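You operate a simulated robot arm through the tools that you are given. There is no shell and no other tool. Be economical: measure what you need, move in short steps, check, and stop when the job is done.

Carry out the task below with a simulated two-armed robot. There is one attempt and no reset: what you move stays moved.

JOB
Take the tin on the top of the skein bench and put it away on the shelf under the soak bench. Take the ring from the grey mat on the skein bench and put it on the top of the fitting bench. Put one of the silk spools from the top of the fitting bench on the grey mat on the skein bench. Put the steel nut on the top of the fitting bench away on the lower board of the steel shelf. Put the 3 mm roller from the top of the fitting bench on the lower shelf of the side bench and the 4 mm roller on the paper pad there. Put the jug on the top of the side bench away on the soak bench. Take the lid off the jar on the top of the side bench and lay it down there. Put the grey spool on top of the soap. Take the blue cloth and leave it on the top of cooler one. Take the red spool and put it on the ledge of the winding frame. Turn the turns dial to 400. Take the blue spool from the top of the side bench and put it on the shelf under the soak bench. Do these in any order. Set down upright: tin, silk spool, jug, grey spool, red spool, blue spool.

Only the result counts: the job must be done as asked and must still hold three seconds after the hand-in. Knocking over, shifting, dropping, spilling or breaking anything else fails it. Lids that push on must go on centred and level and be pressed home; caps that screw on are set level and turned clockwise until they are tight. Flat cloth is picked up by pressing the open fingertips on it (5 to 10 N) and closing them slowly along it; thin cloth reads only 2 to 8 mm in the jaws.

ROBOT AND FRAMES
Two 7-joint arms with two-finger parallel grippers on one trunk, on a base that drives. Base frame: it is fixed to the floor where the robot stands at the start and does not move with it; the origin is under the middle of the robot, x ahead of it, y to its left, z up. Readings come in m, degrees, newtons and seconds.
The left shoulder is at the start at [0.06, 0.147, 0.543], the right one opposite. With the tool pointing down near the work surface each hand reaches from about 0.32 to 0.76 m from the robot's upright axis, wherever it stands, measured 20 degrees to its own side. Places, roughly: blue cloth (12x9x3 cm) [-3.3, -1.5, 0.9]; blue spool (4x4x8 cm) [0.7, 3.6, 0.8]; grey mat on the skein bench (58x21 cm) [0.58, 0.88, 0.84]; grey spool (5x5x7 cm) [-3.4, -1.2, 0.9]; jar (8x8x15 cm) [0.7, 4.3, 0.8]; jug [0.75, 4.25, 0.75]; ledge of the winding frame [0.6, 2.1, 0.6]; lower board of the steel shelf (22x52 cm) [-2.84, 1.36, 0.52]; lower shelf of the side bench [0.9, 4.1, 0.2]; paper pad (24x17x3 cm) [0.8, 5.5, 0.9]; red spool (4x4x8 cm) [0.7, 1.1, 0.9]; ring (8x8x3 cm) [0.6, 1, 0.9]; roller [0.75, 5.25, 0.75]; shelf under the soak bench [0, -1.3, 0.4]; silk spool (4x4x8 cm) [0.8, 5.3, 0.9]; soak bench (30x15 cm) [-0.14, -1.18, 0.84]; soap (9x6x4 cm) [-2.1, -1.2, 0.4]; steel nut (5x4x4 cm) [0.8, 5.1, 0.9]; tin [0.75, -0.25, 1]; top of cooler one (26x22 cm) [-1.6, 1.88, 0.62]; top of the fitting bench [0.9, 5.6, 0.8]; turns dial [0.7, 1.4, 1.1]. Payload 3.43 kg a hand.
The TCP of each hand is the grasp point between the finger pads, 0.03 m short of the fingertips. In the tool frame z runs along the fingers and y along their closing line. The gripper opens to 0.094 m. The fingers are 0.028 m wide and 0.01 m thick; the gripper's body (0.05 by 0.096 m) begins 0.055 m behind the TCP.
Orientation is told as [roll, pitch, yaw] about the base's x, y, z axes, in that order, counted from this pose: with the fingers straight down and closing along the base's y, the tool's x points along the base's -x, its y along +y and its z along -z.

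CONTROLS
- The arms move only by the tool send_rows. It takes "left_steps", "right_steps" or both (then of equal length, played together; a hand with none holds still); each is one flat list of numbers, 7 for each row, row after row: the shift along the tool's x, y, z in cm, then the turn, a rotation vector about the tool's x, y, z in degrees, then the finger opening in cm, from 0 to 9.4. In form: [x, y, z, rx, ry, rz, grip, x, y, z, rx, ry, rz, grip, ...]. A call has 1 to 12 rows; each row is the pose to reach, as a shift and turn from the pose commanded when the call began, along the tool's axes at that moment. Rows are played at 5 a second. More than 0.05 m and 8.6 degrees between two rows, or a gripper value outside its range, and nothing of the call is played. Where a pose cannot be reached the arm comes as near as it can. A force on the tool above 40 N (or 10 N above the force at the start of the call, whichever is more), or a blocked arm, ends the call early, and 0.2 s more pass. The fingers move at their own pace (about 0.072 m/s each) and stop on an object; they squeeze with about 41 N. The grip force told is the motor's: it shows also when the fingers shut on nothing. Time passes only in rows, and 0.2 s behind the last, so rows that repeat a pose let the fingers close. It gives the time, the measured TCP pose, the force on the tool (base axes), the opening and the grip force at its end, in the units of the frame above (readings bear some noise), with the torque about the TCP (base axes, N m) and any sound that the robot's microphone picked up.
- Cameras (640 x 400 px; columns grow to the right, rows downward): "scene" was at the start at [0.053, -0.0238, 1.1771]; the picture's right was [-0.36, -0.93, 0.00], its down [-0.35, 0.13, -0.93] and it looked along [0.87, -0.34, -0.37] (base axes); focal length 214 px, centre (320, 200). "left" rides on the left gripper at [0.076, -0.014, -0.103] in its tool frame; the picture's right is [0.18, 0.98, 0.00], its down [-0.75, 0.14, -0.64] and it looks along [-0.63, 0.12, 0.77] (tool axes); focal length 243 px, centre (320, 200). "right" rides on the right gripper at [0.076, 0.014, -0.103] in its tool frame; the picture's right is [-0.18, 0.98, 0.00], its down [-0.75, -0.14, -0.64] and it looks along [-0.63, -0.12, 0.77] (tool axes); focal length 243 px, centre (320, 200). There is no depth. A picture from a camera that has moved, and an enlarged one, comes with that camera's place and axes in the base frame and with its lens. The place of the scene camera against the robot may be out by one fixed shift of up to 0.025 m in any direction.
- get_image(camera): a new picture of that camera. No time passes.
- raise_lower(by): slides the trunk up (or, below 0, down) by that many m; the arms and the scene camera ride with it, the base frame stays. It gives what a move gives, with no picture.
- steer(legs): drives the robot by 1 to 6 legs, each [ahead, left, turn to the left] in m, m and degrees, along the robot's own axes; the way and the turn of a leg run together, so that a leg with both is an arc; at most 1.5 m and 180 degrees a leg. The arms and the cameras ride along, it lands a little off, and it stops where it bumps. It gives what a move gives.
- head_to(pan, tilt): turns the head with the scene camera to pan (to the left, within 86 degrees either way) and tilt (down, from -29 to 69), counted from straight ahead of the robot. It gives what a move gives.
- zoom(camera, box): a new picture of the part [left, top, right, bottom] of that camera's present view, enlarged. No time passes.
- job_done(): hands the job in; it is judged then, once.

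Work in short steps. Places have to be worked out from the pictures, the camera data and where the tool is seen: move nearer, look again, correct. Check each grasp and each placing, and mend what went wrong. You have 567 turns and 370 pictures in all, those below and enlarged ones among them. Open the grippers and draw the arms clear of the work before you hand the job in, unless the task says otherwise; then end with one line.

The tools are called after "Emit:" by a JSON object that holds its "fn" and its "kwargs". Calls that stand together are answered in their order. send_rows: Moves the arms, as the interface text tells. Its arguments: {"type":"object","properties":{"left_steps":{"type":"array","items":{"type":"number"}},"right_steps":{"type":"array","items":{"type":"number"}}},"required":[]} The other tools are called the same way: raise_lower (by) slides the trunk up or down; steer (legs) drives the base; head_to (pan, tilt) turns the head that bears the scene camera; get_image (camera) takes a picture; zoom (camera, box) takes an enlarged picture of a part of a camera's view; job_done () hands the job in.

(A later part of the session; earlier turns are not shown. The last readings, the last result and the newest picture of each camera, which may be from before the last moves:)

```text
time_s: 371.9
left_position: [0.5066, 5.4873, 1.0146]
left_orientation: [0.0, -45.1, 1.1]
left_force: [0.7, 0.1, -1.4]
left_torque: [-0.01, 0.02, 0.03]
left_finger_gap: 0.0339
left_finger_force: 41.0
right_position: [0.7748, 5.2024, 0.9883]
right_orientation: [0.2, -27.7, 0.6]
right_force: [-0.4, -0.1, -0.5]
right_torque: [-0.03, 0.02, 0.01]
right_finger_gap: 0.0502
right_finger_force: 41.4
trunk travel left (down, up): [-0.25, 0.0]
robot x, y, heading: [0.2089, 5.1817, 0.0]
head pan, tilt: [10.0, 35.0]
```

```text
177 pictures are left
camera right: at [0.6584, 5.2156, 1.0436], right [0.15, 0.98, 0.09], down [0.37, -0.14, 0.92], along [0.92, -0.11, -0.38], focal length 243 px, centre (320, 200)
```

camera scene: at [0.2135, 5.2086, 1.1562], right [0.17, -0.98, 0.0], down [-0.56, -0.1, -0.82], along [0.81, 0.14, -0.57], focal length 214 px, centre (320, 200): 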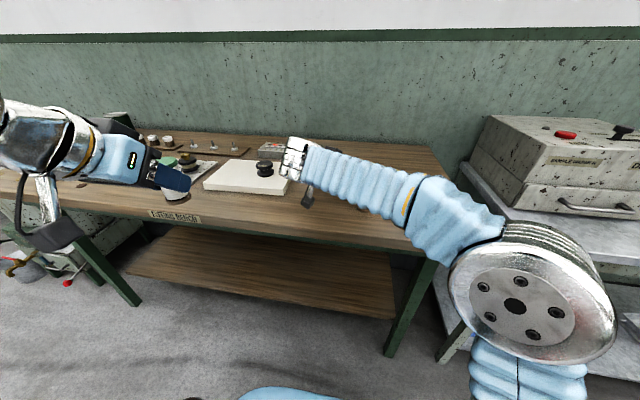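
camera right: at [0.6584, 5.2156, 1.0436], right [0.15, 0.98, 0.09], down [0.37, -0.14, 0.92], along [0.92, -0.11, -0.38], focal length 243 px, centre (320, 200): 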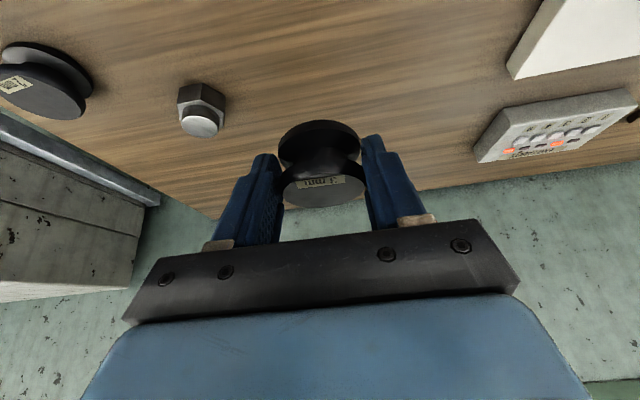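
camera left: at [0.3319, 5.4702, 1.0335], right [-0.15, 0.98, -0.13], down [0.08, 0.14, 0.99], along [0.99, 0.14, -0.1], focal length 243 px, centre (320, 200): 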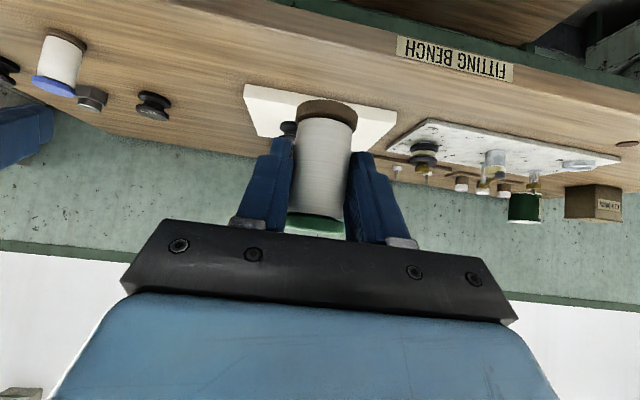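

Both held. I back off and strafe to the side bench.

Emit:
{"fn": "steer", "kwargs": {"legs": [[-0.5, 0, 0], [0, -1.05, 0]]}}

Emit:
{"fn": "head_to", "kwargs": {"pan": 0, "tilt": 30}}

Emit:
{"fn": "get_image", "kwargs": {"camera": "scene"}}

```text
time_s: 379.8
left_position: [0.0132, 4.4619, 1.0138]
left_orientation: [0.0, -45.0, 2.7]
left_force: [-0.2, 0.5, -0.8]
left_torque: [-0.02, 0.0, -0.01]
left_finger_gap: 0.0333
left_finger_force: 41.5
right_position: [0.2887, 4.1836, 0.9874]
right_orientation: [0.3, -27.8, 2.1]
right_force: [0.3, -0.2, 0.8]
right_torque: [-0.02, 0.04, -0.02]
right_finger_gap: 0.0498
right_finger_force: 41.3
trunk travel left (down, up): [-0.25, 0.0]
robot x, y, heading: [-0.2784, 4.1488, 1.8]
head pan, tilt: [10.0, 35.0]
```

```text
time_s: 380.5
left_position: [0.013, 4.4619, 1.0144]
left_orientation: [0.0, -45.0, 2.6]
left_force: [-0.7, 0.1, 0.4]
left_torque: [-0.02, 0.06, 0.04]
left_finger_gap: 0.0332
left_finger_force: 40.7
right_position: [0.2875, 4.1839, 0.9894]
right_orientation: [0.2, -27.8, 2.0]
right_force: [0.3, -0.4, -0.6]
right_torque: [0.01, 0.0, 0.01]
right_finger_gap: 0.0494
right_finger_force: 41.5
trunk travel left (down, up): [-0.25, 0.0]
robot x, y, heading: [-0.2721, 4.1481, 1.7]
head pan, tilt: [0.0, 30.0]
```

```text
176 pictures are left
camera scene: at [-0.2182, 4.1615, 1.1639], right [0.03, -1.0, 0.0], down [-0.5, -0.01, -0.87], along [0.87, 0.02, -0.5], focal length 214 px, centre (320, 200)
```

scene: 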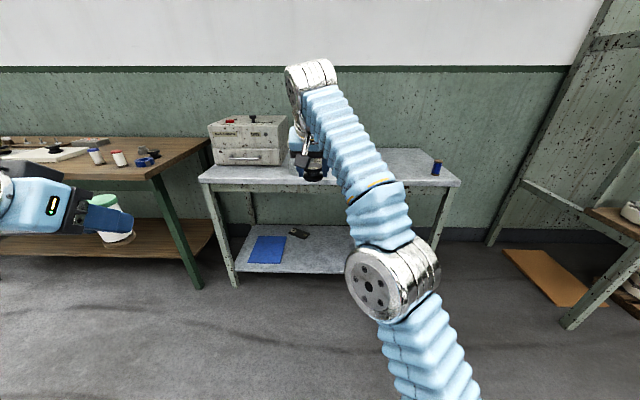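

The roller goes to the lower shelf (z≈0.2). I lower the trunk and then the right hand in front of the bench.

Emit:
{"fn": "raise_lower", "kwargs": {"by": -0.25}}

Emit:
{"fn": "send_rows", "kwargs": {"right_steps": [2.2, 0, 4, 0, 0, 0, 3, 4.4, 0, 8, 0, 0, 0, 3, 6.6, 0, 12, 0, 0, 0, 3, 8.8, 0, 16, 0, 0, 0, 3, 11, 0, 20, 0, 0, 0, 3, 13.2, 0, 24, 0, 0, 0, 3, 15.4, 0, 28, 0, 0, 0, 3, 17.6, 0, 32, 0, 0, 0, 3]}}

Emit:
{"fn": "get_image", "kwargs": {"camera": "scene"}}

Emit:
{"fn": "get_image", "kwargs": {"camera": "right"}}

```text
time_s: 383.1
left_position: [0.0133, 4.4622, 0.763]
left_orientation: [0.0, -44.9, 2.7]
left_force: [0.1, 0.2, -1.0]
left_torque: [0.0, 0.01, 0.0]
left_finger_gap: 0.0331
left_finger_force: 41.2
right_position: [0.2878, 4.1832, 0.7389]
right_orientation: [0.3, -27.9, 1.9]
right_force: [0.1, 0.0, -1.1]
right_torque: [0.01, 0.0, -0.02]
right_finger_gap: 0.0494
right_finger_force: 40.9
trunk travel left (down, up): [0.0, 0.25]
robot x, y, heading: [-0.2749, 4.1508, 1.6]
head pan, tilt: [0.0, 30.0]
```

```text
time_s: 384.9
left_position: [0.0128, 4.4609, 0.7637]
left_orientation: [0.2, -45.0, 2.6]
left_force: [-2.0, -0.7, -0.3]
left_torque: [0.0, 0.0, -0.01]
left_finger_gap: 0.0331
left_finger_force: 41.3
right_position: [0.2835, 4.1866, 0.3749]
right_orientation: [0.4, -27.8, 2.0]
right_force: [-0.4, -0.6, 0.0]
right_torque: [0.0, -0.01, -0.01]
right_finger_gap: 0.0497
right_finger_force: 41.0
trunk travel left (down, up): [0.0, 0.25]
robot x, y, heading: [-0.2746, 4.1478, 1.7]
head pan, tilt: [0.0, 30.0]
```

```text
175 pictures are left
camera scene: at [-0.2184, 4.1613, 0.914], right [0.03, -1.0, 0.0], down [-0.5, -0.01, -0.87], along [0.87, 0.02, -0.5], focal length 214 px, centre (320, 200)
```

scene: 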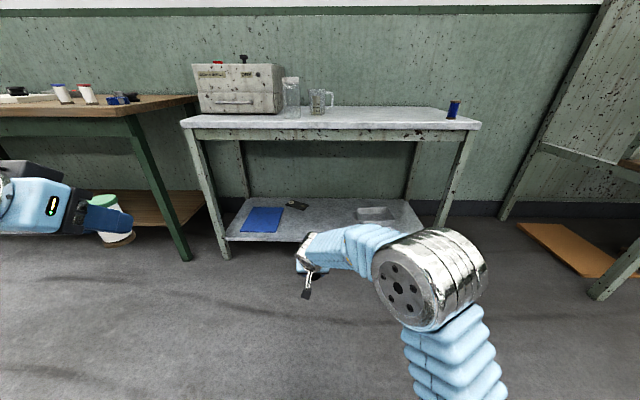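

```text
174 pictures are left
camera right: at [0.1672, 4.1974, 0.4297], right [0.12, 0.99, 0.09], down [0.37, -0.13, 0.92], along [0.92, -0.08, -0.38], focal length 243 px, centre (320, 200)
```

right: 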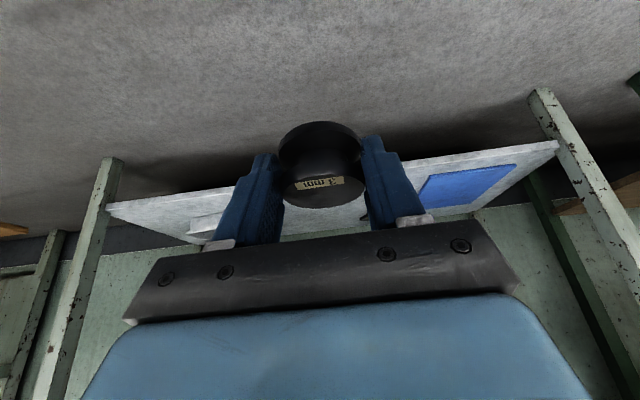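

Clear view: free shelf spot at about (0.79, 4.14) between folder and tray. I drive in under the top with the hand at z≈0.375.

Emit:
{"fn": "steer", "kwargs": {"legs": [[0.42, -0.06, -1.7]]}}

Emit:
{"fn": "get_image", "kwargs": {"camera": "scene"}}

Emit:
{"fn": "get_image", "kwargs": {"camera": "right"}}

```text
time_s: 387.5
left_position: [0.4468, 4.3985, 0.7649]
left_orientation: [0.0, -45.0, 0.9]
left_force: [0.1, 0.5, -0.5]
left_torque: [0.02, 0.02, -0.01]
left_finger_gap: 0.0332
left_finger_force: 41.6
right_position: [0.7074, 4.1151, 0.3748]
right_orientation: [0.3, -27.9, 0.1]
right_force: [0.1, 0.4, -0.5]
right_torque: [-0.03, 0.01, -0.01]
right_finger_gap: 0.0494
right_finger_force: 40.7
trunk travel left (down, up): [0.0, 0.25]
robot x, y, heading: [0.1491, 4.0968, 0.2]
head pan, tilt: [0.0, 30.0]
```

```text
173 pictures are left
camera scene: at [0.2057, 4.1053, 0.9139], right [0.0, -1.0, 0.0], down [-0.5, 0.0, -0.87], along [0.87, 0.0, -0.5], focal length 214 px, centre (320, 200)
```

scene: 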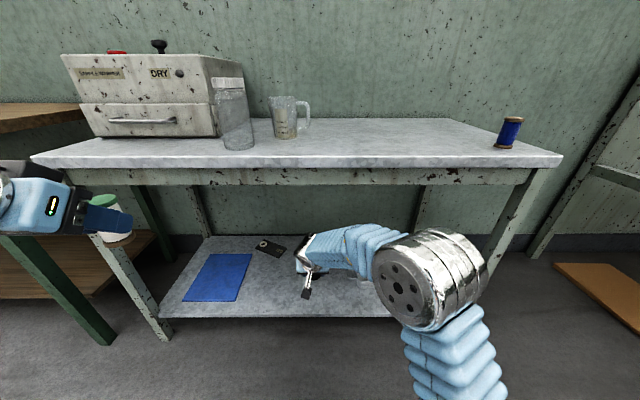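

```text
172 pictures are left
camera right: at [0.5925, 4.1293, 0.43], right [0.16, 0.98, 0.09], down [0.37, -0.14, 0.92], along [0.92, -0.11, -0.38], focal length 243 px, centre (320, 200)
```

right: 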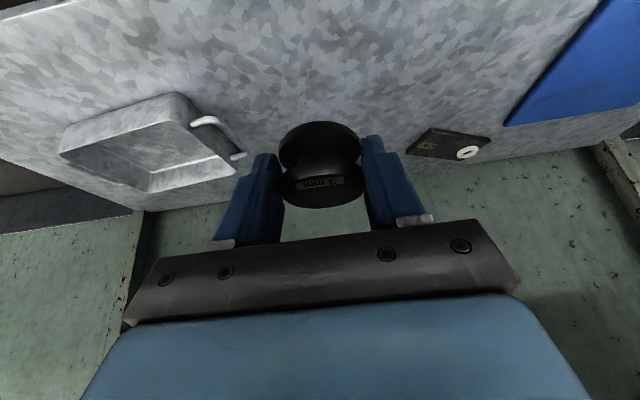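

Shelf front is at x≈0.67; the spot ahead is free. I move 4 cm in and lower 9 cm.

Emit:
{"fn": "send_rows", "kwargs": {"right_steps": [-1.5, 0, 2, 0, 0, 0, 3, -3, 0, 3.5, 0, 0, 0, 3, -1.5, 0, 6.5, 0, 0, 0, 3, 0.7, 0, 9.8, 0, 0, 0, 3]}}

Emit:
{"fn": "get_image", "kwargs": {"camera": "right"}}

```text
time_s: 388.5
left_position: [0.4455, 4.3985, 0.7635]
left_orientation: [0.0, -45.1, 0.9]
left_force: [-0.9, -0.6, 0.2]
left_torque: [0.0, -0.01, 0.01]
left_finger_gap: 0.0332
left_finger_force: 41.0
right_position: [0.7503, 4.1164, 0.2845]
right_orientation: [0.4, -27.8, 0.3]
right_force: [0.0, -0.1, -0.6]
right_torque: [0.02, 0.02, 0.04]
right_finger_gap: 0.0493
right_finger_force: 41.1
trunk travel left (down, up): [0.0, 0.25]
robot x, y, heading: [0.1512, 4.1013, 0.0]
head pan, tilt: [0.0, 30.0]
```

```text
171 pictures are left
camera right: at [0.6336, 4.1311, 0.3397], right [0.16, 0.98, 0.09], down [0.37, -0.14, 0.92], along [0.92, -0.11, -0.38], focal length 243 px, centre (320, 200)
```

right: 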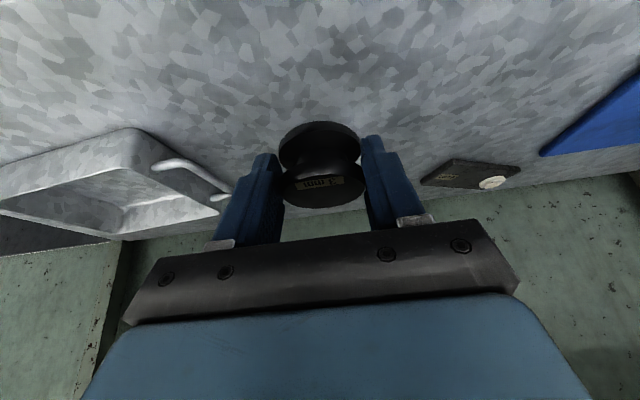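

Free area under it. Lower slowly to contact.

Emit:
{"fn": "send_rows", "kwargs": {"right_steps": [0.9, 0, 1.8, 0, 0, 0, 3, 1.5, 0, 2.9, 0, 0, 0, 3, 1.8, 0, 3.5, 0, 0, 0, 3, 2.1, 0, 4, 0, 0, 0, 3, 2.4, 0, 4.5, 0, 0, 0, 3, 2.7, 0, 5, 0, 0, 0, 3]}}

Emit:
{"fn": "get_image", "kwargs": {"camera": "right"}}

```text
time_s: 389.9
left_position: [0.4465, 4.3985, 0.7643]
left_orientation: [0.0, -45.0, 0.9]
left_force: [0.6, 0.5, -0.6]
left_torque: [0.02, 0.03, -0.03]
left_finger_gap: 0.033
left_finger_force: 40.6
right_position: [0.7474, 4.1155, 0.2285]
right_orientation: [0.3, -27.9, 0.2]
right_force: [-0.9, -0.4, -0.2]
right_torque: [-0.01, 0.02, -0.02]
right_finger_gap: 0.0493
right_finger_force: 40.7
trunk travel left (down, up): [0.0, 0.25]
robot x, y, heading: [0.1463, 4.0969, -0.2]
head pan, tilt: [0.0, 30.0]
```

```text
170 pictures are left
camera right: at [0.6316, 4.1298, 0.2838], right [0.16, 0.98, 0.09], down [0.37, -0.14, 0.92], along [0.92, -0.11, -0.38], focal length 243 px, centre (320, 200)
```

right: 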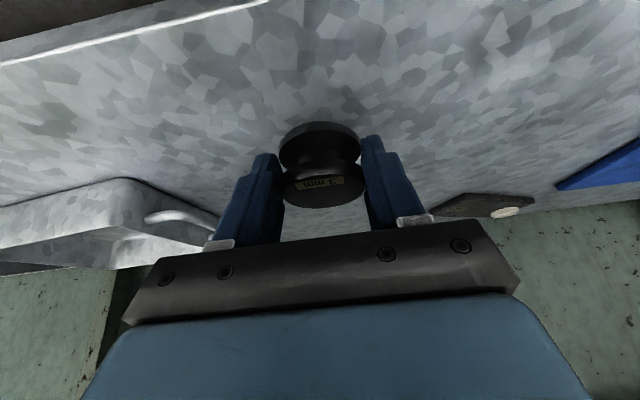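

Emit:
{"fn": "send_rows", "kwargs": {"right_steps": [0.3, 0, 0.5, 0, 0, 0, 3, 0.6, 0, 1, 0, 0, 0, 3, 0.8, 0, 1.5, 0, 0, 0, 3, 1.1, 0, 2, 0, 0, 0, 3, 1.3, 0, 2.5, 0, 0, 0, 3, 1.6, 0, 3, 0, 0, 0, 3, 1.85, 0, 3.5, 0, 0, 0, 3]}}

Emit:
{"fn": "get_image", "kwargs": {"camera": "right"}}

```text
time_s: 391.5
left_position: [0.4459, 4.3985, 0.7642]
left_orientation: [0.1, -45.0, 0.9]
left_force: [-0.3, 0.9, -1.1]
left_torque: [-0.01, 0.03, 0.01]
left_finger_gap: 0.0328
left_finger_force: 41.3
right_position: [0.7507, 4.1173, 0.1972]
right_orientation: [0.7, -28.5, 0.0]
right_force: [-3.7, -1.0, 18.6]
right_torque: [-0.37, 0.17, -0.06]
right_finger_gap: 0.0495
right_finger_force: 40.5
trunk travel left (down, up): [0.0, 0.25]
robot x, y, heading: [0.1508, 4.0958, 0.1]
head pan, tilt: [0.0, 30.0]
stopped in row 7 (right hand): the force on the tool passed its limit at 46 N (the readings are from after the stop); the commanded pose is now the measured one
```

```text
169 pictures are left
camera right: at [0.6344, 4.1315, 0.251], right [0.16, 0.98, 0.1], down [0.36, -0.15, 0.92], along [0.92, -0.11, -0.37], focal length 243 px, centre (320, 200)
```

right: 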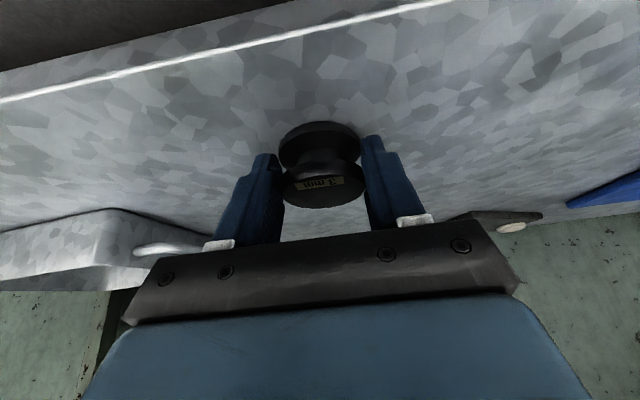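

Contact at 0.197. Ease, release, and retract up and back.

Emit:
{"fn": "send_rows", "kwargs": {"right_steps": [-0.07, 0, -0.13, 0, 0.5, 0, 3, -0.07, 0, -0.13, 0, 0.5, 0, 4.5, -0.07, 0, -0.13, 0, 0.5, 0, 6, -0.07, 0, -0.13, 0, 0.5, 0, 7]}}

Emit:
{"fn": "send_rows", "kwargs": {"right_steps": [0, 0, -3, 0, 0, 0, 7, 0, 0, -6, 0, 0, 0, 7, 1, 0, -9, 0, 0, 0, 7, 3, 0, -12, 0, 0, 0, 7]}}

Emit:
{"fn": "get_image", "kwargs": {"camera": "right"}}

```text
time_s: 392.5
left_position: [0.4472, 4.3993, 0.765]
left_orientation: [0.0, -45.0, 0.8]
left_force: [0.4, 0.2, -0.4]
left_torque: [0.01, 0.01, 0.01]
left_finger_gap: 0.033
left_finger_force: 41.5
right_position: [0.7491, 4.1169, 0.1948]
right_orientation: [0.4, -27.7, 0.1]
right_force: [-0.3, 0.5, 0.2]
right_torque: [0.01, -0.01, 0.0]
right_finger_gap: 0.0703
right_finger_force: 0.1
trunk travel left (down, up): [0.0, 0.25]
robot x, y, heading: [0.1477, 4.0969, -0.1]
head pan, tilt: [0.0, 30.0]
```

```text
time_s: 393.5
left_position: [0.4457, 4.3977, 0.7651]
left_orientation: [0.1, -45.0, 0.8]
left_force: [0.5, -0.4, -1.1]
left_torque: [0.01, 0.03, 0.02]
left_finger_gap: 0.0333
left_finger_force: 41.0
right_position: [0.6651, 4.1153, 0.2876]
right_orientation: [0.5, -27.7, 0.1]
right_force: [-0.3, -0.1, -0.6]
right_torque: [-0.03, 0.0, -0.01]
right_finger_gap: 0.0702
right_finger_force: 0.1
trunk travel left (down, up): [0.0, 0.25]
robot x, y, heading: [0.1473, 4.094, -0.2]
head pan, tilt: [0.0, 30.0]
```

```text
168 pictures are left
camera right: at [0.5503, 4.1308, 0.3428], right [0.16, 0.98, 0.09], down [0.37, -0.15, 0.92], along [0.92, -0.11, -0.39], focal length 243 px, centre (320, 200)
```

right: 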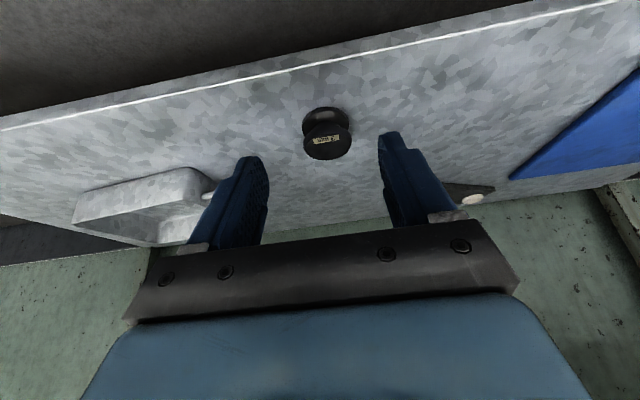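

3 mm roller stands on the lower shelf. I back off, raise trunk and right hand.

Emit:
{"fn": "steer", "kwargs": {"legs": [[-0.35, 0, 0]]}}

Emit:
{"fn": "raise_lower", "kwargs": {"by": 0.25}}

Emit:
{"fn": "send_rows", "kwargs": {"right_steps": [-2.1, 0, -4, 0, 0, 0, 7, -4.2, 0, -8, 0, 0, 0, 7, -6.3, 0, -12, 0, 0, 0, 7, -8.4, 0, -16, 0, 0, 0, 7, -10.5, 0, -20, 0, 0, 0, 7, -12.6, 0, -24, 0, 0, 0, 7, -14.7, 0, -28, 0, 0, 0, 7, -16.8, 0, -32, 0, 0, 0, 7, -19, 0, -36, 0, 0, 0, 7]}}

Emit:
{"fn": "get_image", "kwargs": {"camera": "right"}}

Emit:
{"fn": "zoom", "kwargs": {"camera": "scene", "box": [180, 80, 480, 200]}}

```text
time_s: 395.8
left_position: [0.1003, 4.4016, 0.7643]
left_orientation: [0.0, -44.9, 1.7]
left_force: [0.6, 0.3, -0.3]
left_torque: [0.02, 0.03, 0.04]
left_finger_gap: 0.0329
left_finger_force: 40.6
right_position: [0.3244, 4.1228, 0.2864]
right_orientation: [0.5, -27.6, 0.9]
right_force: [0.8, 0.4, 0.5]
right_torque: [0.0, -0.01, 0.0]
right_finger_gap: 0.0699
right_finger_force: 0.0
trunk travel left (down, up): [0.0, 0.25]
robot x, y, heading: [-0.1939, 4.0927, 0.5]
head pan, tilt: [0.0, 30.0]
```

```text
time_s: 398.3
left_position: [0.0994, 4.4021, 1.015]
left_orientation: [-0.1, -45.1, 1.7]
left_force: [0.2, 0.7, -0.3]
left_torque: [-0.02, 0.01, -0.01]
left_finger_gap: 0.0331
left_finger_force: 40.6
right_position: [0.324, 4.1245, 0.5372]
right_orientation: [0.5, -27.6, 1.0]
right_force: [-0.6, 1.1, -0.8]
right_torque: [0.0, -0.04, -0.03]
right_finger_gap: 0.0699
right_finger_force: 0.0
trunk travel left (down, up): [-0.25, 0.0]
robot x, y, heading: [-0.1916, 4.0926, 0.5]
head pan, tilt: [0.0, 30.0]
```

```text
time_s: 400.3
left_position: [0.0984, 4.4024, 1.0154]
left_orientation: [0.1, -44.9, 1.8]
left_force: [0.5, 0.7, -1.0]
left_torque: [0.01, 0.04, 0.01]
left_finger_gap: 0.0328
left_finger_force: 41.3
right_position: [0.3248, 4.1205, 0.9449]
right_orientation: [0.5, -27.6, 0.9]
right_force: [0.7, -0.1, -0.8]
right_torque: [-0.03, -0.01, -0.01]
right_finger_gap: 0.0702
right_finger_force: 0.1
trunk travel left (down, up): [-0.25, 0.0]
robot x, y, heading: [-0.1945, 4.095, 0.4]
head pan, tilt: [0.0, 30.0]
```

```text
167 pictures are left
camera right: at [0.209, 4.1339, 1.002], right [0.14, 0.99, 0.09], down [0.37, -0.14, 0.92], along [0.92, -0.1, -0.39], focal length 243 px, centre (320, 200)
```

right: 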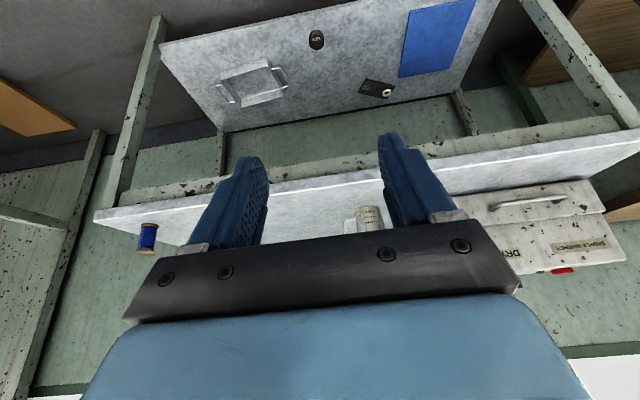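

```text
2.13 times, centred on (330, 140) of scene
camera zoom: at [-0.1367, 4.1051, 1.1639], right [0.01, -1.0, 0.0], down [-0.5, -0.01, -0.87], along [0.87, 0.01, -0.5], focal length 458 px, centre (299, 328)
```

zoom: 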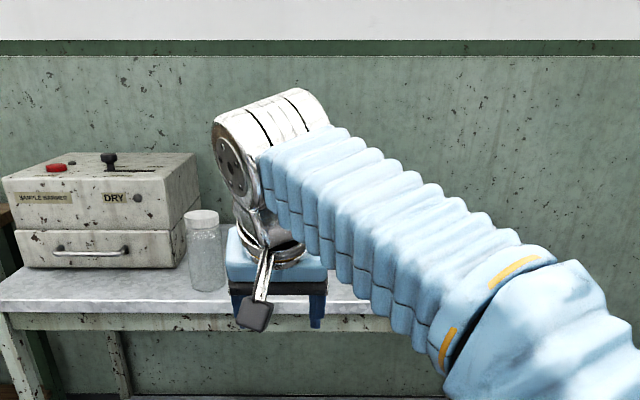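

Jar ≈ (0.79, 4.30), lid top z≈0.90. I make the right hand vertical, shift the base left 0.3 m and closer.

Emit:
{"fn": "send_rows", "kwargs": {"right_steps": [1, 0, 0, 0, 7, 0, 8, 2, 0, 0, 0, 14, 0, 9, 3, 0, 0, 0, 21, 0, 9.4, 4, 0, -1, 0, 27.6, 0, 9.4]}}

Emit:
{"fn": "steer", "kwargs": {"legs": [[0, 0.3, -0.4], [0.3, 0, 0]]}}

Emit:
{"fn": "get_image", "kwargs": {"camera": "right"}}

Emit:
{"fn": "get_image", "kwargs": {"camera": "scene"}}

```text
time_s: 401.3
left_position: [0.1007, 4.4018, 1.0147]
left_orientation: [0.0, -44.9, 1.8]
left_force: [0.2, 0.5, -0.2]
left_torque: [-0.01, 0.02, 0.01]
left_finger_gap: 0.0327
left_finger_force: 41.0
right_position: [0.2851, 4.1197, 0.9337]
right_orientation: [0.4, 0.0, 1.2]
right_force: [0.5, -0.3, 0.3]
right_torque: [-0.02, -0.02, 0.0]
right_finger_gap: 0.0941
right_finger_force: 0.0
trunk travel left (down, up): [-0.25, 0.0]
robot x, y, heading: [-0.1935, 4.093, 0.7]
head pan, tilt: [0.0, 30.0]
```

```text
time_s: 405.0
left_position: [0.3992, 4.6999, 1.0147]
left_orientation: [0.0, -45.1, 1.3]
left_force: [1.0, 0.3, -1.6]
left_torque: [0.03, 0.01, -0.02]
left_finger_gap: 0.0332
left_finger_force: 40.7
right_position: [0.5808, 4.4161, 0.934]
right_orientation: [0.4, -0.1, 0.7]
right_force: [-0.6, 0.5, 0.6]
right_torque: [0.01, -0.06, 0.0]
right_finger_gap: 0.0938
right_finger_force: 0.1
trunk travel left (down, up): [-0.25, 0.0]
robot x, y, heading: [0.1024, 4.3944, 0.1]
head pan, tilt: [0.0, 30.0]
```

```text
165 pictures are left
camera right: at [0.5042, 4.429, 1.0368], right [0.17, 0.98, 0.01], down [0.75, -0.14, 0.64], along [0.63, -0.1, -0.77], focal length 243 px, centre (320, 200)
```

right: 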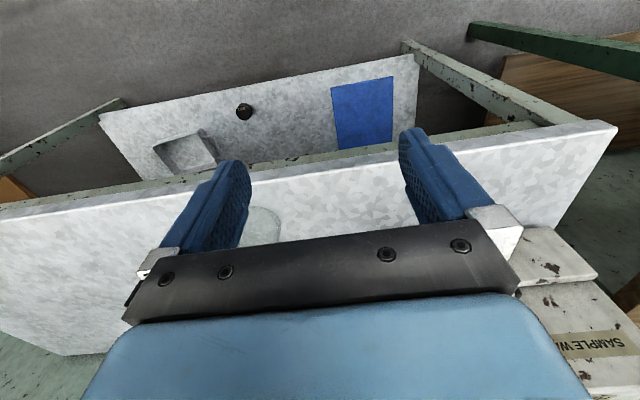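

```text
164 pictures are left
camera scene: at [0.1592, 4.4049, 1.164], right [0.0, -1.0, 0.0], down [-0.5, 0.0, -0.87], along [0.87, 0.0, -0.5], focal length 214 px, centre (320, 200)
```

scene: 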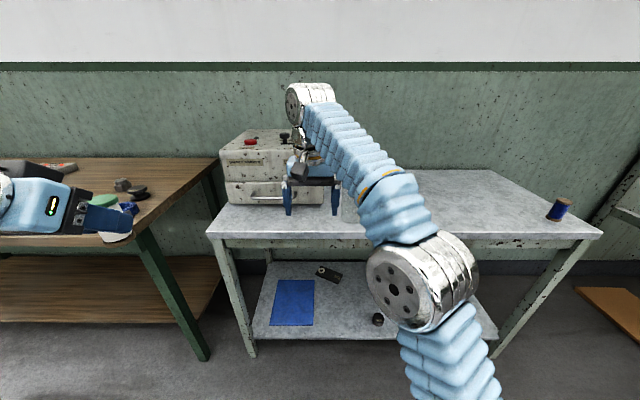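

Before going nearer I tilt the hand to see the jar properly.

Emit:
{"fn": "send_rows", "kwargs": {"right_steps": [2, 0, -1, 0, -8, 0, 9.4, 4, 0, -2, 0, -16, 0, 9.4, 6, 0, -3, 0, -24, 0, 9.4, 8, 0, -4, 0, -32, 0, 9.4, 9, 0, -5, 0, -40, 0, 9.4, 9, 0, -6, 0, -48, 0, 9.4]}}

Emit:
{"fn": "get_image", "kwargs": {"camera": "right"}}

```text
time_s: 406.4
left_position: [0.3996, 4.7016, 1.0134]
left_orientation: [-0.1, -45.0, 1.3]
left_force: [0.0, 1.0, -1.6]
left_torque: [-0.01, 0.01, -0.03]
left_finger_gap: 0.0326
left_finger_force: 41.0
right_position: [0.4907, 4.4161, 0.9943]
right_orientation: [0.8, -48.3, 0.2]
right_force: [-0.5, -0.5, -0.1]
right_torque: [0.0, 0.01, 0.01]
right_finger_gap: 0.0941
right_finger_force: 0.1
trunk travel left (down, up): [-0.25, 0.0]
robot x, y, heading: [0.1019, 4.3963, 0.2]
head pan, tilt: [0.0, 30.0]
```

```text
163 pictures are left
camera right: at [0.3633, 4.429, 1.0054], right [0.11, 0.98, 0.15], down [0.02, -0.15, 0.99], along [0.99, -0.11, -0.04], focal length 243 px, centre (320, 200)
```

right: 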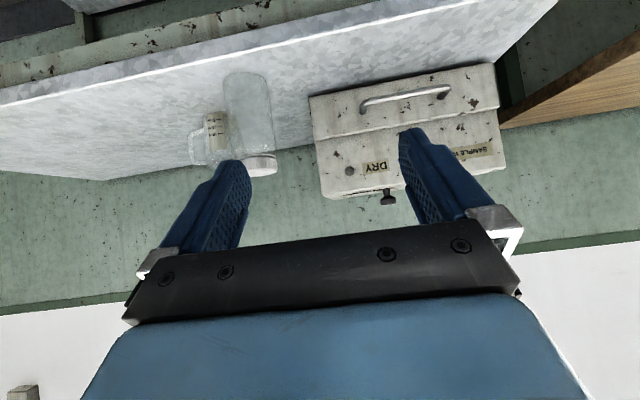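

Recomputed: jar at (0.735, 4.293), lid top z≈0.93, bench top ≈0.78. Zoom on the lid.

Emit:
{"fn": "zoom", "kwargs": {"camera": "right", "box": [180, 60, 300, 190]}}

```text
3.08 times, centred on (240, 125) of right
camera zoom: at [0.3633, 4.429, 1.0054], right [0.11, 0.98, 0.15], down [0.02, -0.15, 0.99], along [0.99, -0.11, -0.04], focal length 746 px, centre (566, 431)
```

zoom: 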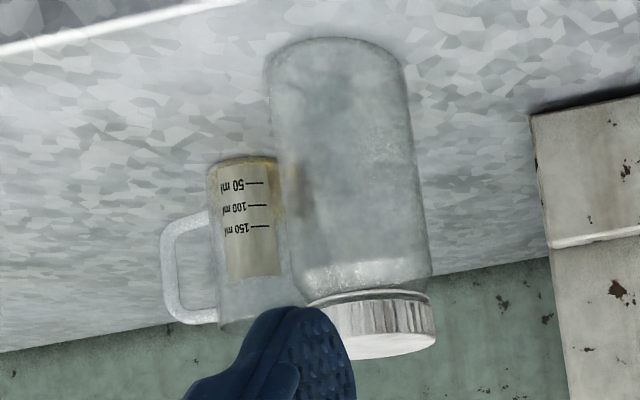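

The lid is a ribbed screw cap, so I'll want both hands for it later. Now the right hand fetches the blue spool near (0.77, 3.62): back off and strafe right.

Emit:
{"fn": "steer", "kwargs": {"legs": [[-0.25, 0, 0], [0, -0.6, 0]]}}

Emit:
{"fn": "send_rows", "kwargs": {"right_steps": [0, 0, 0, 0, -6, 0, 7, 0, 0, 0, 0, -12, 0, 6.5]}}

Emit:
{"fn": "get_image", "kwargs": {"camera": "right"}}

```text
time_s: 411.2
left_position: [0.1507, 4.1071, 1.0154]
left_orientation: [0.0, -45.0, 0.8]
left_force: [0.3, -0.1, -1.0]
left_torque: [0.0, 0.04, -0.02]
left_finger_gap: 0.0328
left_finger_force: 41.1
right_position: [0.24, 3.8217, 0.9929]
right_orientation: [0.6, -48.2, -0.2]
right_force: [0.4, 0.4, -0.4]
right_torque: [-0.01, 0.0, -0.02]
right_finger_gap: 0.0939
right_finger_force: 0.0
trunk travel left (down, up): [-0.25, 0.0]
robot x, y, heading: [-0.1476, 3.8031, -0.4]
head pan, tilt: [0.0, 30.0]
```

```text
time_s: 411.8
left_position: [0.152, 4.1059, 1.014]
left_orientation: [0.0, -44.9, 0.8]
left_force: [-0.1, -0.4, 0.4]
left_torque: [-0.01, 0.0, 0.0]
left_finger_gap: 0.0329
left_finger_force: 40.8
right_position: [0.2407, 3.8211, 0.9938]
right_orientation: [0.9, -60.2, -0.6]
right_force: [-0.6, -0.4, 1.0]
right_torque: [-0.01, 0.0, -0.02]
right_finger_gap: 0.065
right_finger_force: 0.1
trunk travel left (down, up): [-0.25, 0.0]
robot x, y, heading: [-0.1487, 3.8042, -0.4]
head pan, tilt: [0.0, 30.0]
```

```text
161 pictures are left
camera right: at [0.1137, 3.836, 0.9785], right [0.09, 0.98, 0.17], down [-0.18, -0.15, 0.97], along [0.98, -0.12, 0.17], focal length 243 px, centre (320, 200)
```

right: 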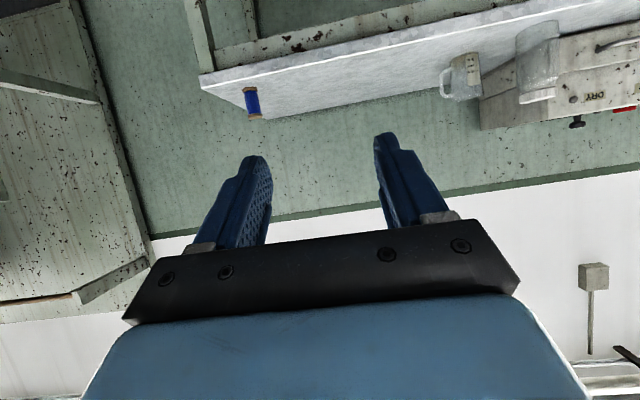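

Blue spool base ≈ (0.76, 3.628). I drive closer.

Emit:
{"fn": "steer", "kwargs": {"legs": [[0.24, -0.14, 0.4]]}}

Emit:
{"fn": "get_image", "kwargs": {"camera": "right"}}

```text
time_s: 413.7
left_position: [0.3853, 3.9696, 1.0159]
left_orientation: [-0.1, -45.0, 1.1]
left_force: [0.6, -0.1, -0.9]
left_torque: [0.01, 0.03, -0.02]
left_finger_gap: 0.0329
left_finger_force: 41.1
right_position: [0.4762, 3.6853, 0.9931]
right_orientation: [0.9, -60.0, -0.2]
right_force: [-1.1, 0.6, 0.4]
right_torque: [0.0, -0.01, -0.02]
right_finger_gap: 0.065
right_finger_force: 0.0
trunk travel left (down, up): [-0.25, 0.0]
robot x, y, heading: [0.0911, 3.6686, 0.2]
head pan, tilt: [0.0, 30.0]
```

```text
160 pictures are left
camera right: at [0.3498, 3.6997, 0.9788], right [0.08, 0.98, 0.17], down [-0.18, -0.15, 0.97], along [0.98, -0.11, 0.16], focal length 243 px, centre (320, 200)
```

right: 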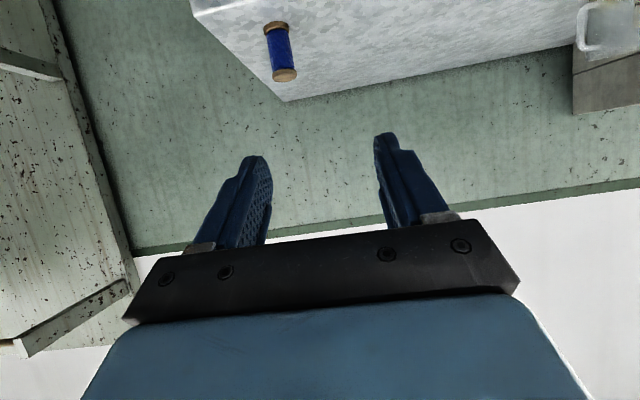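

Emit:
{"fn": "send_rows", "kwargs": {"right_steps": [0, -1, 4, 0, 0, 0, 6.5, 0, -2, 8, 0, 0, 0, 6.5, 0, -3.5, 12, 0, 0, 0, 6.5, 0, -5, 16, 0, 0, 0, 6.5, 0, -5, 19, 0, 0, 0, 6.5]}}

Emit:
{"fn": "get_image", "kwargs": {"camera": "right"}}

```text
time_s: 414.9
left_position: [0.3864, 3.9694, 1.0141]
left_orientation: [0.2, -45.0, 1.2]
left_force: [-0.3, 0.4, -0.4]
left_torque: [-0.03, 0.02, -0.01]
left_finger_gap: 0.0332
left_finger_force: 40.9
right_position: [0.643, 3.6375, 0.8988]
right_orientation: [0.8, -60.1, -0.1]
right_force: [0.5, 0.0, 0.3]
right_torque: [0.0, 0.0, -0.01]
right_finger_gap: 0.065
right_finger_force: 0.1
trunk travel left (down, up): [-0.25, 0.0]
robot x, y, heading: [0.0868, 3.6639, 0.3]
head pan, tilt: [0.0, 30.0]
```

```text
159 pictures are left
camera right: at [0.516, 3.6508, 0.8848], right [0.08, 0.98, 0.17], down [-0.18, -0.15, 0.97], along [0.98, -0.11, 0.16], focal length 243 px, centre (320, 200)
```

right: 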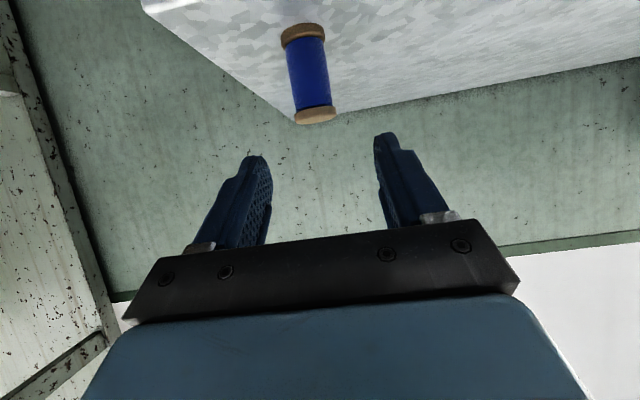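

Emit:
{"fn": "send_rows", "kwargs": {"right_steps": [0.3, -0.3, 3.5, 0, 0, 0, 6.5, 0.5, -0.3, 7, 0, 0, 0, 6.5]}}

Emit:
{"fn": "get_image", "kwargs": {"camera": "right"}}

```text
time_s: 415.5
left_position: [0.3857, 3.9701, 1.0151]
left_orientation: [0.1, -45.0, 1.1]
left_force: [0.5, -0.6, -0.4]
left_torque: [0.0, 0.02, 0.0]
left_finger_gap: 0.033
left_finger_force: 40.8
right_position: [0.7006, 3.6333, 0.8581]
right_orientation: [0.9, -60.2, -0.3]
right_force: [0.3, 0.0, -0.2]
right_torque: [-0.02, 0.0, 0.0]
right_finger_gap: 0.065
right_finger_force: 0.1
trunk travel left (down, up): [-0.25, 0.0]
robot x, y, heading: [0.0933, 3.6658, -0.0]
head pan, tilt: [0.0, 30.0]
```

```text
158 pictures are left
camera right: at [0.5733, 3.647, 0.8441], right [0.08, 0.98, 0.17], down [-0.18, -0.15, 0.97], along [0.98, -0.11, 0.16], focal length 243 px, centre (320, 200)
```

right: 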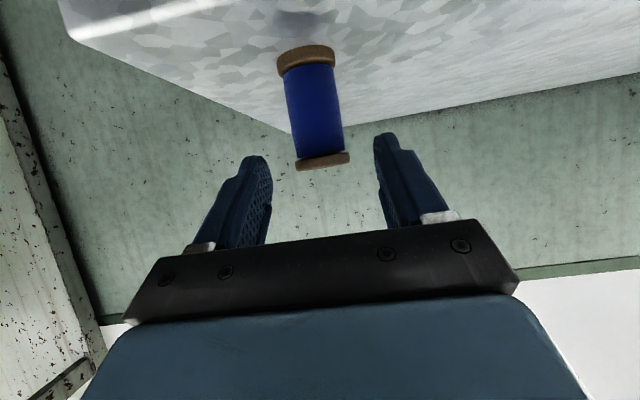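

Refined: spool at x≈0.767, base z≈0.768. Advance 6.3 cm and close.

Emit:
{"fn": "send_rows", "kwargs": {"right_steps": [-0.2, 0, 3, 0, 0, 0, 6.5, -0.4, 0, 6.2, 0, 0, 0, 6.5]}}

Emit:
{"fn": "get_image", "kwargs": {"camera": "right"}}

```text
time_s: 416.1
left_position: [0.385, 3.9693, 1.0141]
left_orientation: [0.1, -45.0, 1.1]
left_force: [-0.8, -0.7, -1.2]
left_torque: [0.0, 0.05, -0.01]
left_finger_gap: 0.0331
left_finger_force: 41.4
right_position: [0.7552, 3.6375, 0.8308]
right_orientation: [0.8, -60.2, -0.1]
right_force: [0.4, 1.1, 0.1]
right_torque: [0.01, 0.04, 0.04]
right_finger_gap: 0.0651
right_finger_force: 0.2
trunk travel left (down, up): [-0.25, 0.0]
robot x, y, heading: [0.087, 3.6682, 0.1]
head pan, tilt: [0.0, 30.0]
```

```text
157 pictures are left
camera right: at [0.6278, 3.6505, 0.8171], right [0.08, 0.98, 0.17], down [-0.18, -0.15, 0.97], along [0.98, -0.11, 0.16], focal length 243 px, centre (320, 200)
```

right: 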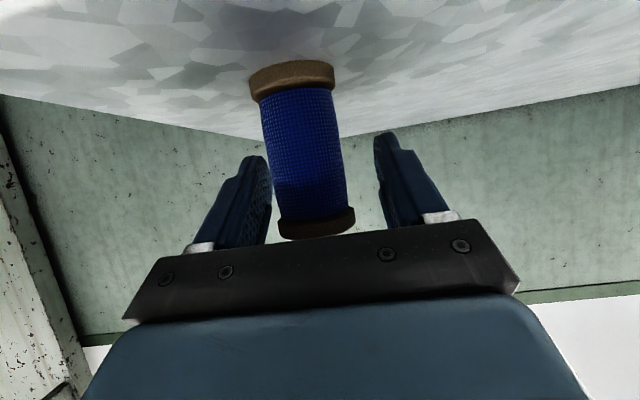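

Spool is between the fingers, slightly right of centre; I shift 6 mm and close.

Emit:
{"fn": "send_rows", "kwargs": {"right_steps": [0, -0.6, 0, 0, 0, 0, 6.5, 0, -0.6, 0, 0, 0, 0, 5, 0, -0.6, 0, 0, 0, 0, 4, 0, -0.6, 0, 0, 0, 0, 3, 0, -0.6, 0, 0, 0, 0, 2.2, 0, -0.6, 0, 0, 0, 0, 2.2]}}

Emit:
{"fn": "send_rows", "kwargs": {"right_steps": [-2.6, 0, -1.5, 0, 0, 0, 2.2, -6, 0, -3.5, 0, 0, 0, 2.2, -8.7, 0, -5, 0, 0, 0, 2.2]}}

Emit:
{"fn": "get_image", "kwargs": {"camera": "right"}}

```text
time_s: 417.5
left_position: [0.3863, 3.9697, 1.0143]
left_orientation: [0.1, -45.0, 1.1]
left_force: [0.3, -0.8, 0.6]
left_torque: [-0.01, 0.0, 0.0]
left_finger_gap: 0.0327
left_finger_force: 41.1
right_position: [0.7562, 3.629, 0.8326]
right_orientation: [0.9, -60.1, -0.3]
right_force: [1.1, -1.3, 2.5]
right_torque: [-0.15, 0.02, 0.04]
right_finger_gap: 0.0398
right_finger_force: 40.8
trunk travel left (down, up): [-0.25, 0.0]
robot x, y, heading: [0.0901, 3.669, -0.0]
head pan, tilt: [0.0, 30.0]
```

```text
time_s: 418.3
left_position: [0.3864, 3.9711, 1.0142]
left_orientation: [0.1, -45.0, 1.1]
left_force: [0.2, 0.0, -1.5]
left_torque: [-0.01, 0.04, -0.03]
left_finger_gap: 0.0328
left_finger_force: 41.3
right_position: [0.7583, 3.6297, 0.9339]
right_orientation: [0.9, -60.1, -0.2]
right_force: [-0.4, -1.2, -0.9]
right_torque: [-0.01, 0.0, -0.01]
right_finger_gap: 0.04
right_finger_force: 41.3
trunk travel left (down, up): [-0.25, 0.0]
robot x, y, heading: [0.0873, 3.6668, -0.1]
head pan, tilt: [0.0, 30.0]
```

```text
156 pictures are left
camera right: at [0.6306, 3.6438, 0.919], right [0.08, 0.98, 0.17], down [-0.18, -0.15, 0.97], along [0.98, -0.11, 0.16], focal length 243 px, centre (320, 200)
```

right: 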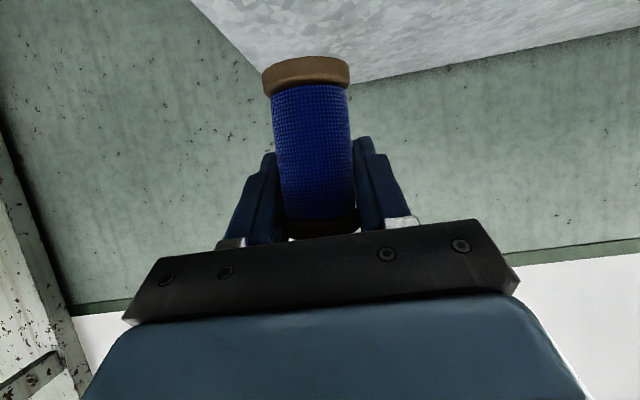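

Blue spool held. I drive back and strafe right to the mat to set down the silk spool.

Emit:
{"fn": "steer", "kwargs": {"legs": [[-0.45, 0, 0], [0, -1.45, 0], [0, -1.45, 0]]}}

Emit:
{"fn": "get_image", "kwargs": {"camera": "scene"}}

Emit:
{"fn": "get_image", "kwargs": {"camera": "left"}}

```text
time_s: 434.4
left_position: [0.0298, 1.1391, 1.0145]
left_orientation: [0.0, -45.0, 4.5]
left_force: [0.5, -0.1, -0.1]
left_torque: [-0.01, 0.03, -0.01]
left_finger_gap: 0.033
left_finger_force: 41.5
right_position: [0.4229, 0.8211, 0.9331]
right_orientation: [0.8, -60.1, 3.2]
right_force: [-0.1, 0.0, -1.5]
right_torque: [-0.03, -0.03, -0.04]
right_finger_gap: 0.0375
right_finger_force: 40.9
trunk travel left (down, up): [-0.25, 0.0]
robot x, y, heading: [-0.2485, 0.8181, 3.2]
head pan, tilt: [0.0, 30.0]
```

```text
155 pictures are left
camera scene: at [-0.1909, 0.8303, 1.1639], right [0.06, -1.0, 0.0], down [-0.5, -0.03, -0.87], along [0.86, 0.05, -0.5], focal length 214 px, centre (320, 200)
```

scene: 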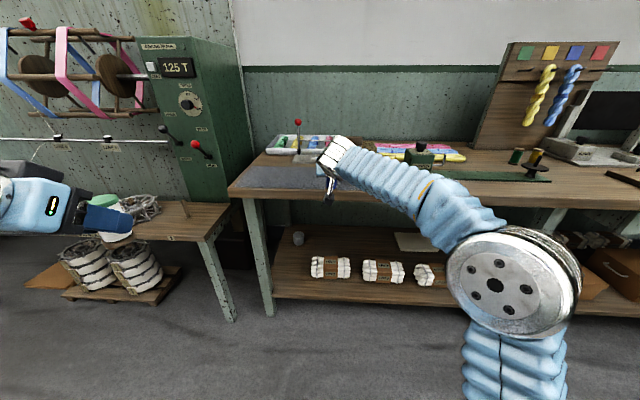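

```text
154 pictures are left
camera left: at [-0.0941, 1.113, 1.0335], right [-0.21, 0.97, -0.13], down [0.07, 0.15, 0.99], along [0.98, 0.2, -0.1], focal length 243 px, centre (320, 200)
```

left: 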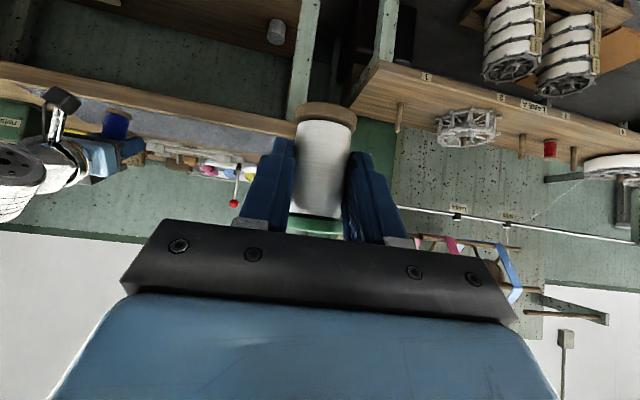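

I raise the right hand a bit, drive 0.2 m closer, and straighten heading.

Emit:
{"fn": "send_rows", "kwargs": {"right_steps": [-2.2, 0, -2, 0, 0, 0, 2.2, -4.5, 0, -4.5, 0, 0, 0, 2.2, -5, 0, -8, 0, 0, 0, 2.2]}}

Emit:
{"fn": "steer", "kwargs": {"legs": [[0.2, -0.02, -3.2]]}}

Emit:
{"fn": "get_image", "kwargs": {"camera": "scene"}}

```text
time_s: 435.1
left_position: [0.0286, 1.1393, 1.0138]
left_orientation: [0.0, -45.0, 4.7]
left_force: [-0.8, -1.5, -0.6]
left_torque: [-0.01, -0.01, -0.01]
left_finger_gap: 0.0328
left_finger_force: 40.1
right_position: [0.3748, 0.8182, 1.0175]
right_orientation: [0.9, -60.1, 3.4]
right_force: [0.5, 0.5, -0.7]
right_torque: [-0.01, 0.01, 0.0]
right_finger_gap: 0.0375
right_finger_force: 40.9
trunk travel left (down, up): [-0.25, 0.0]
robot x, y, heading: [-0.2507, 0.819, 3.4]
head pan, tilt: [0.0, 30.0]
```

```text
time_s: 436.8
left_position: [0.2528, 1.1108, 1.0146]
left_orientation: [0.0, -45.0, 1.6]
left_force: [0.8, -0.3, -0.2]
left_torque: [-0.05, 0.02, 0.01]
left_finger_gap: 0.0329
left_finger_force: 41.6
right_position: [0.5802, 0.7721, 1.0175]
right_orientation: [0.8, -60.0, 0.2]
right_force: [0.1, 0.0, 0.1]
right_torque: [0.01, -0.01, -0.02]
right_finger_gap: 0.0375
right_finger_force: 41.1
trunk travel left (down, up): [-0.25, 0.0]
robot x, y, heading: [-0.0454, 0.8056, 0.5]
head pan, tilt: [0.0, 30.0]
```

```text
153 pictures are left
camera scene: at [0.0145, 0.814, 1.164], right [0.01, -1.0, 0.0], down [-0.5, 0.0, -0.87], along [0.87, 0.01, -0.5], focal length 214 px, centre (320, 200)
```

scene: 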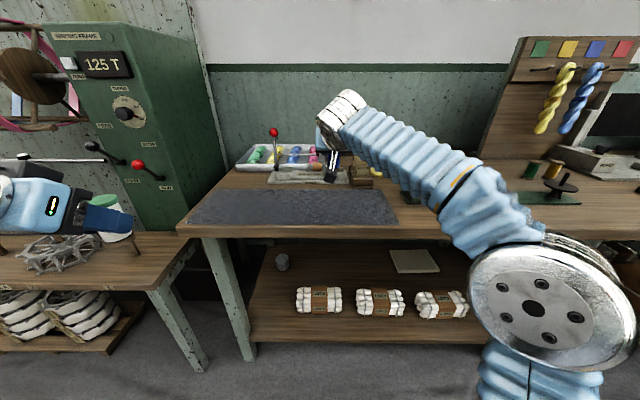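

Mat is clear. I bring the silk spool over it with the left hand.

Emit:
{"fn": "send_rows", "kwargs": {"left_steps": [-2, -1.5, 3.1, 0, 0, 0, 2.2, -4, -3, 6.2, 0, 0, 0, 2.2, -6, -4.5, 9.3, 0, 0, 0, 2.2, -8, -6, 12.4, 0, 0, 0, 2.2, -10, -7.5, 15.5, 0, 0, 0, 2.2, -12, -9, 18.6, 0, 0, 0, 2.2, -14, -10.5, 21.7, 0, 0, 0, 2.2, -16, -12, 24.8, 0, 0, 0, 2.2, -17.5, -13.5, 28, 0, 0, 0, 2.2]}}

Emit:
{"fn": "get_image", "kwargs": {"camera": "left"}}

Emit:
{"fn": "get_image", "kwargs": {"camera": "scene"}}

```text
time_s: 438.8
left_position: [0.58, 0.9834, 0.9404]
left_orientation: [0.1, -45.0, 1.7]
left_force: [-0.6, 0.1, 0.0]
left_torque: [0.01, 0.03, 0.03]
left_finger_gap: 0.0327
left_finger_force: 40.5
right_position: [0.5792, 0.7723, 1.0181]
right_orientation: [0.8, -60.2, 0.3]
right_force: [-0.2, 0.4, -0.5]
right_torque: [0.03, 0.01, -0.01]
right_finger_gap: 0.0376
right_finger_force: 40.8
trunk travel left (down, up): [-0.25, 0.0]
robot x, y, heading: [-0.039, 0.8033, 0.2]
head pan, tilt: [0.0, 30.0]
```

```text
152 pictures are left
camera left: at [0.4538, 0.9642, 0.9593], right [-0.16, 0.98, -0.13], down [0.07, 0.14, 0.99], along [0.98, 0.15, -0.1], focal length 243 px, centre (320, 200)
```

left: 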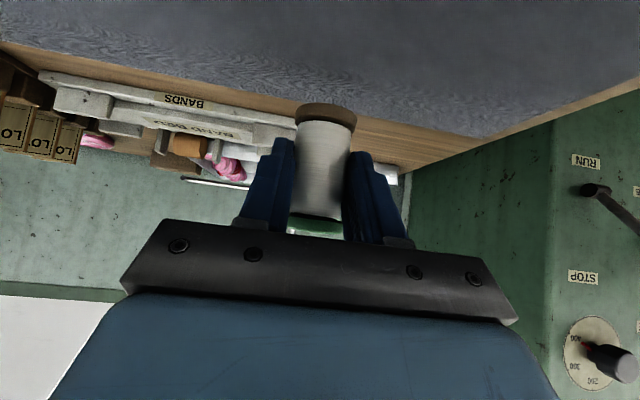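

```text
151 pictures are left
camera scene: at [0.0147, 0.8141, 1.1639], right [0.01, -1.0, 0.0], down [-0.5, 0.0, -0.87], along [0.87, 0.01, -0.5], focal length 214 px, centre (320, 200)
```

scene: 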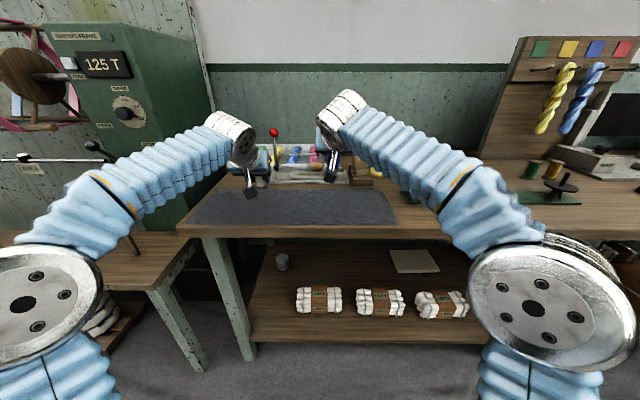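

Lower the silk spool onto the mat.

Emit:
{"fn": "send_rows", "kwargs": {"left_steps": [1.5, 0, 1.5, 0, 0, 0, 2.2, 2.8, 0, 2.8, 0, 0, 0, 2.2, 3.2, 0, 3.2, 0, 0, 0, 2.2, 3.5, 0, 3.5, 0, 0, 0, 2.2, 3.8, 0, 3.8, 0, 0, 0, 2.2]}}

Emit:
{"fn": "get_image", "kwargs": {"camera": "left"}}

```text
time_s: 440.0
left_position: [0.578, 0.9834, 0.8874]
left_orientation: [0.0, -45.1, 1.5]
left_force: [1.8, -0.4, 3.1]
left_torque: [0.01, -0.19, -0.04]
left_finger_gap: 0.033
left_finger_force: 41.2
right_position: [0.5809, 0.7711, 1.0185]
right_orientation: [0.8, -60.1, 0.1]
right_force: [0.0, 0.9, -0.4]
right_torque: [0.0, 0.01, -0.02]
right_finger_gap: 0.0373
right_finger_force: 41.2
trunk travel left (down, up): [-0.25, 0.0]
robot x, y, heading: [-0.0405, 0.8046, 0.0]
head pan, tilt: [0.0, 30.0]
```

```text
150 pictures are left
camera left: at [0.4515, 0.9656, 0.9065], right [-0.16, 0.98, -0.13], down [0.07, 0.14, 0.99], along [0.98, 0.15, -0.09], focal length 243 px, centre (320, 200)
```

left: 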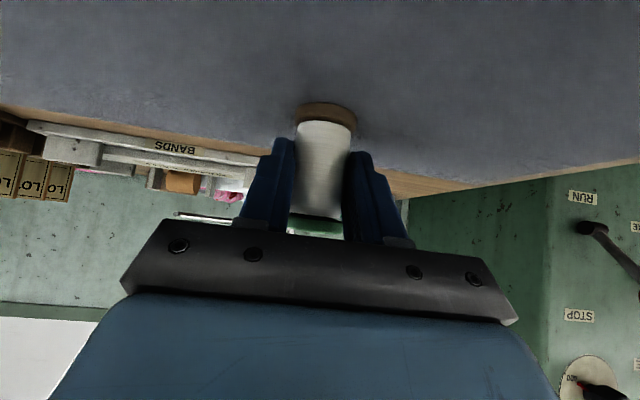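

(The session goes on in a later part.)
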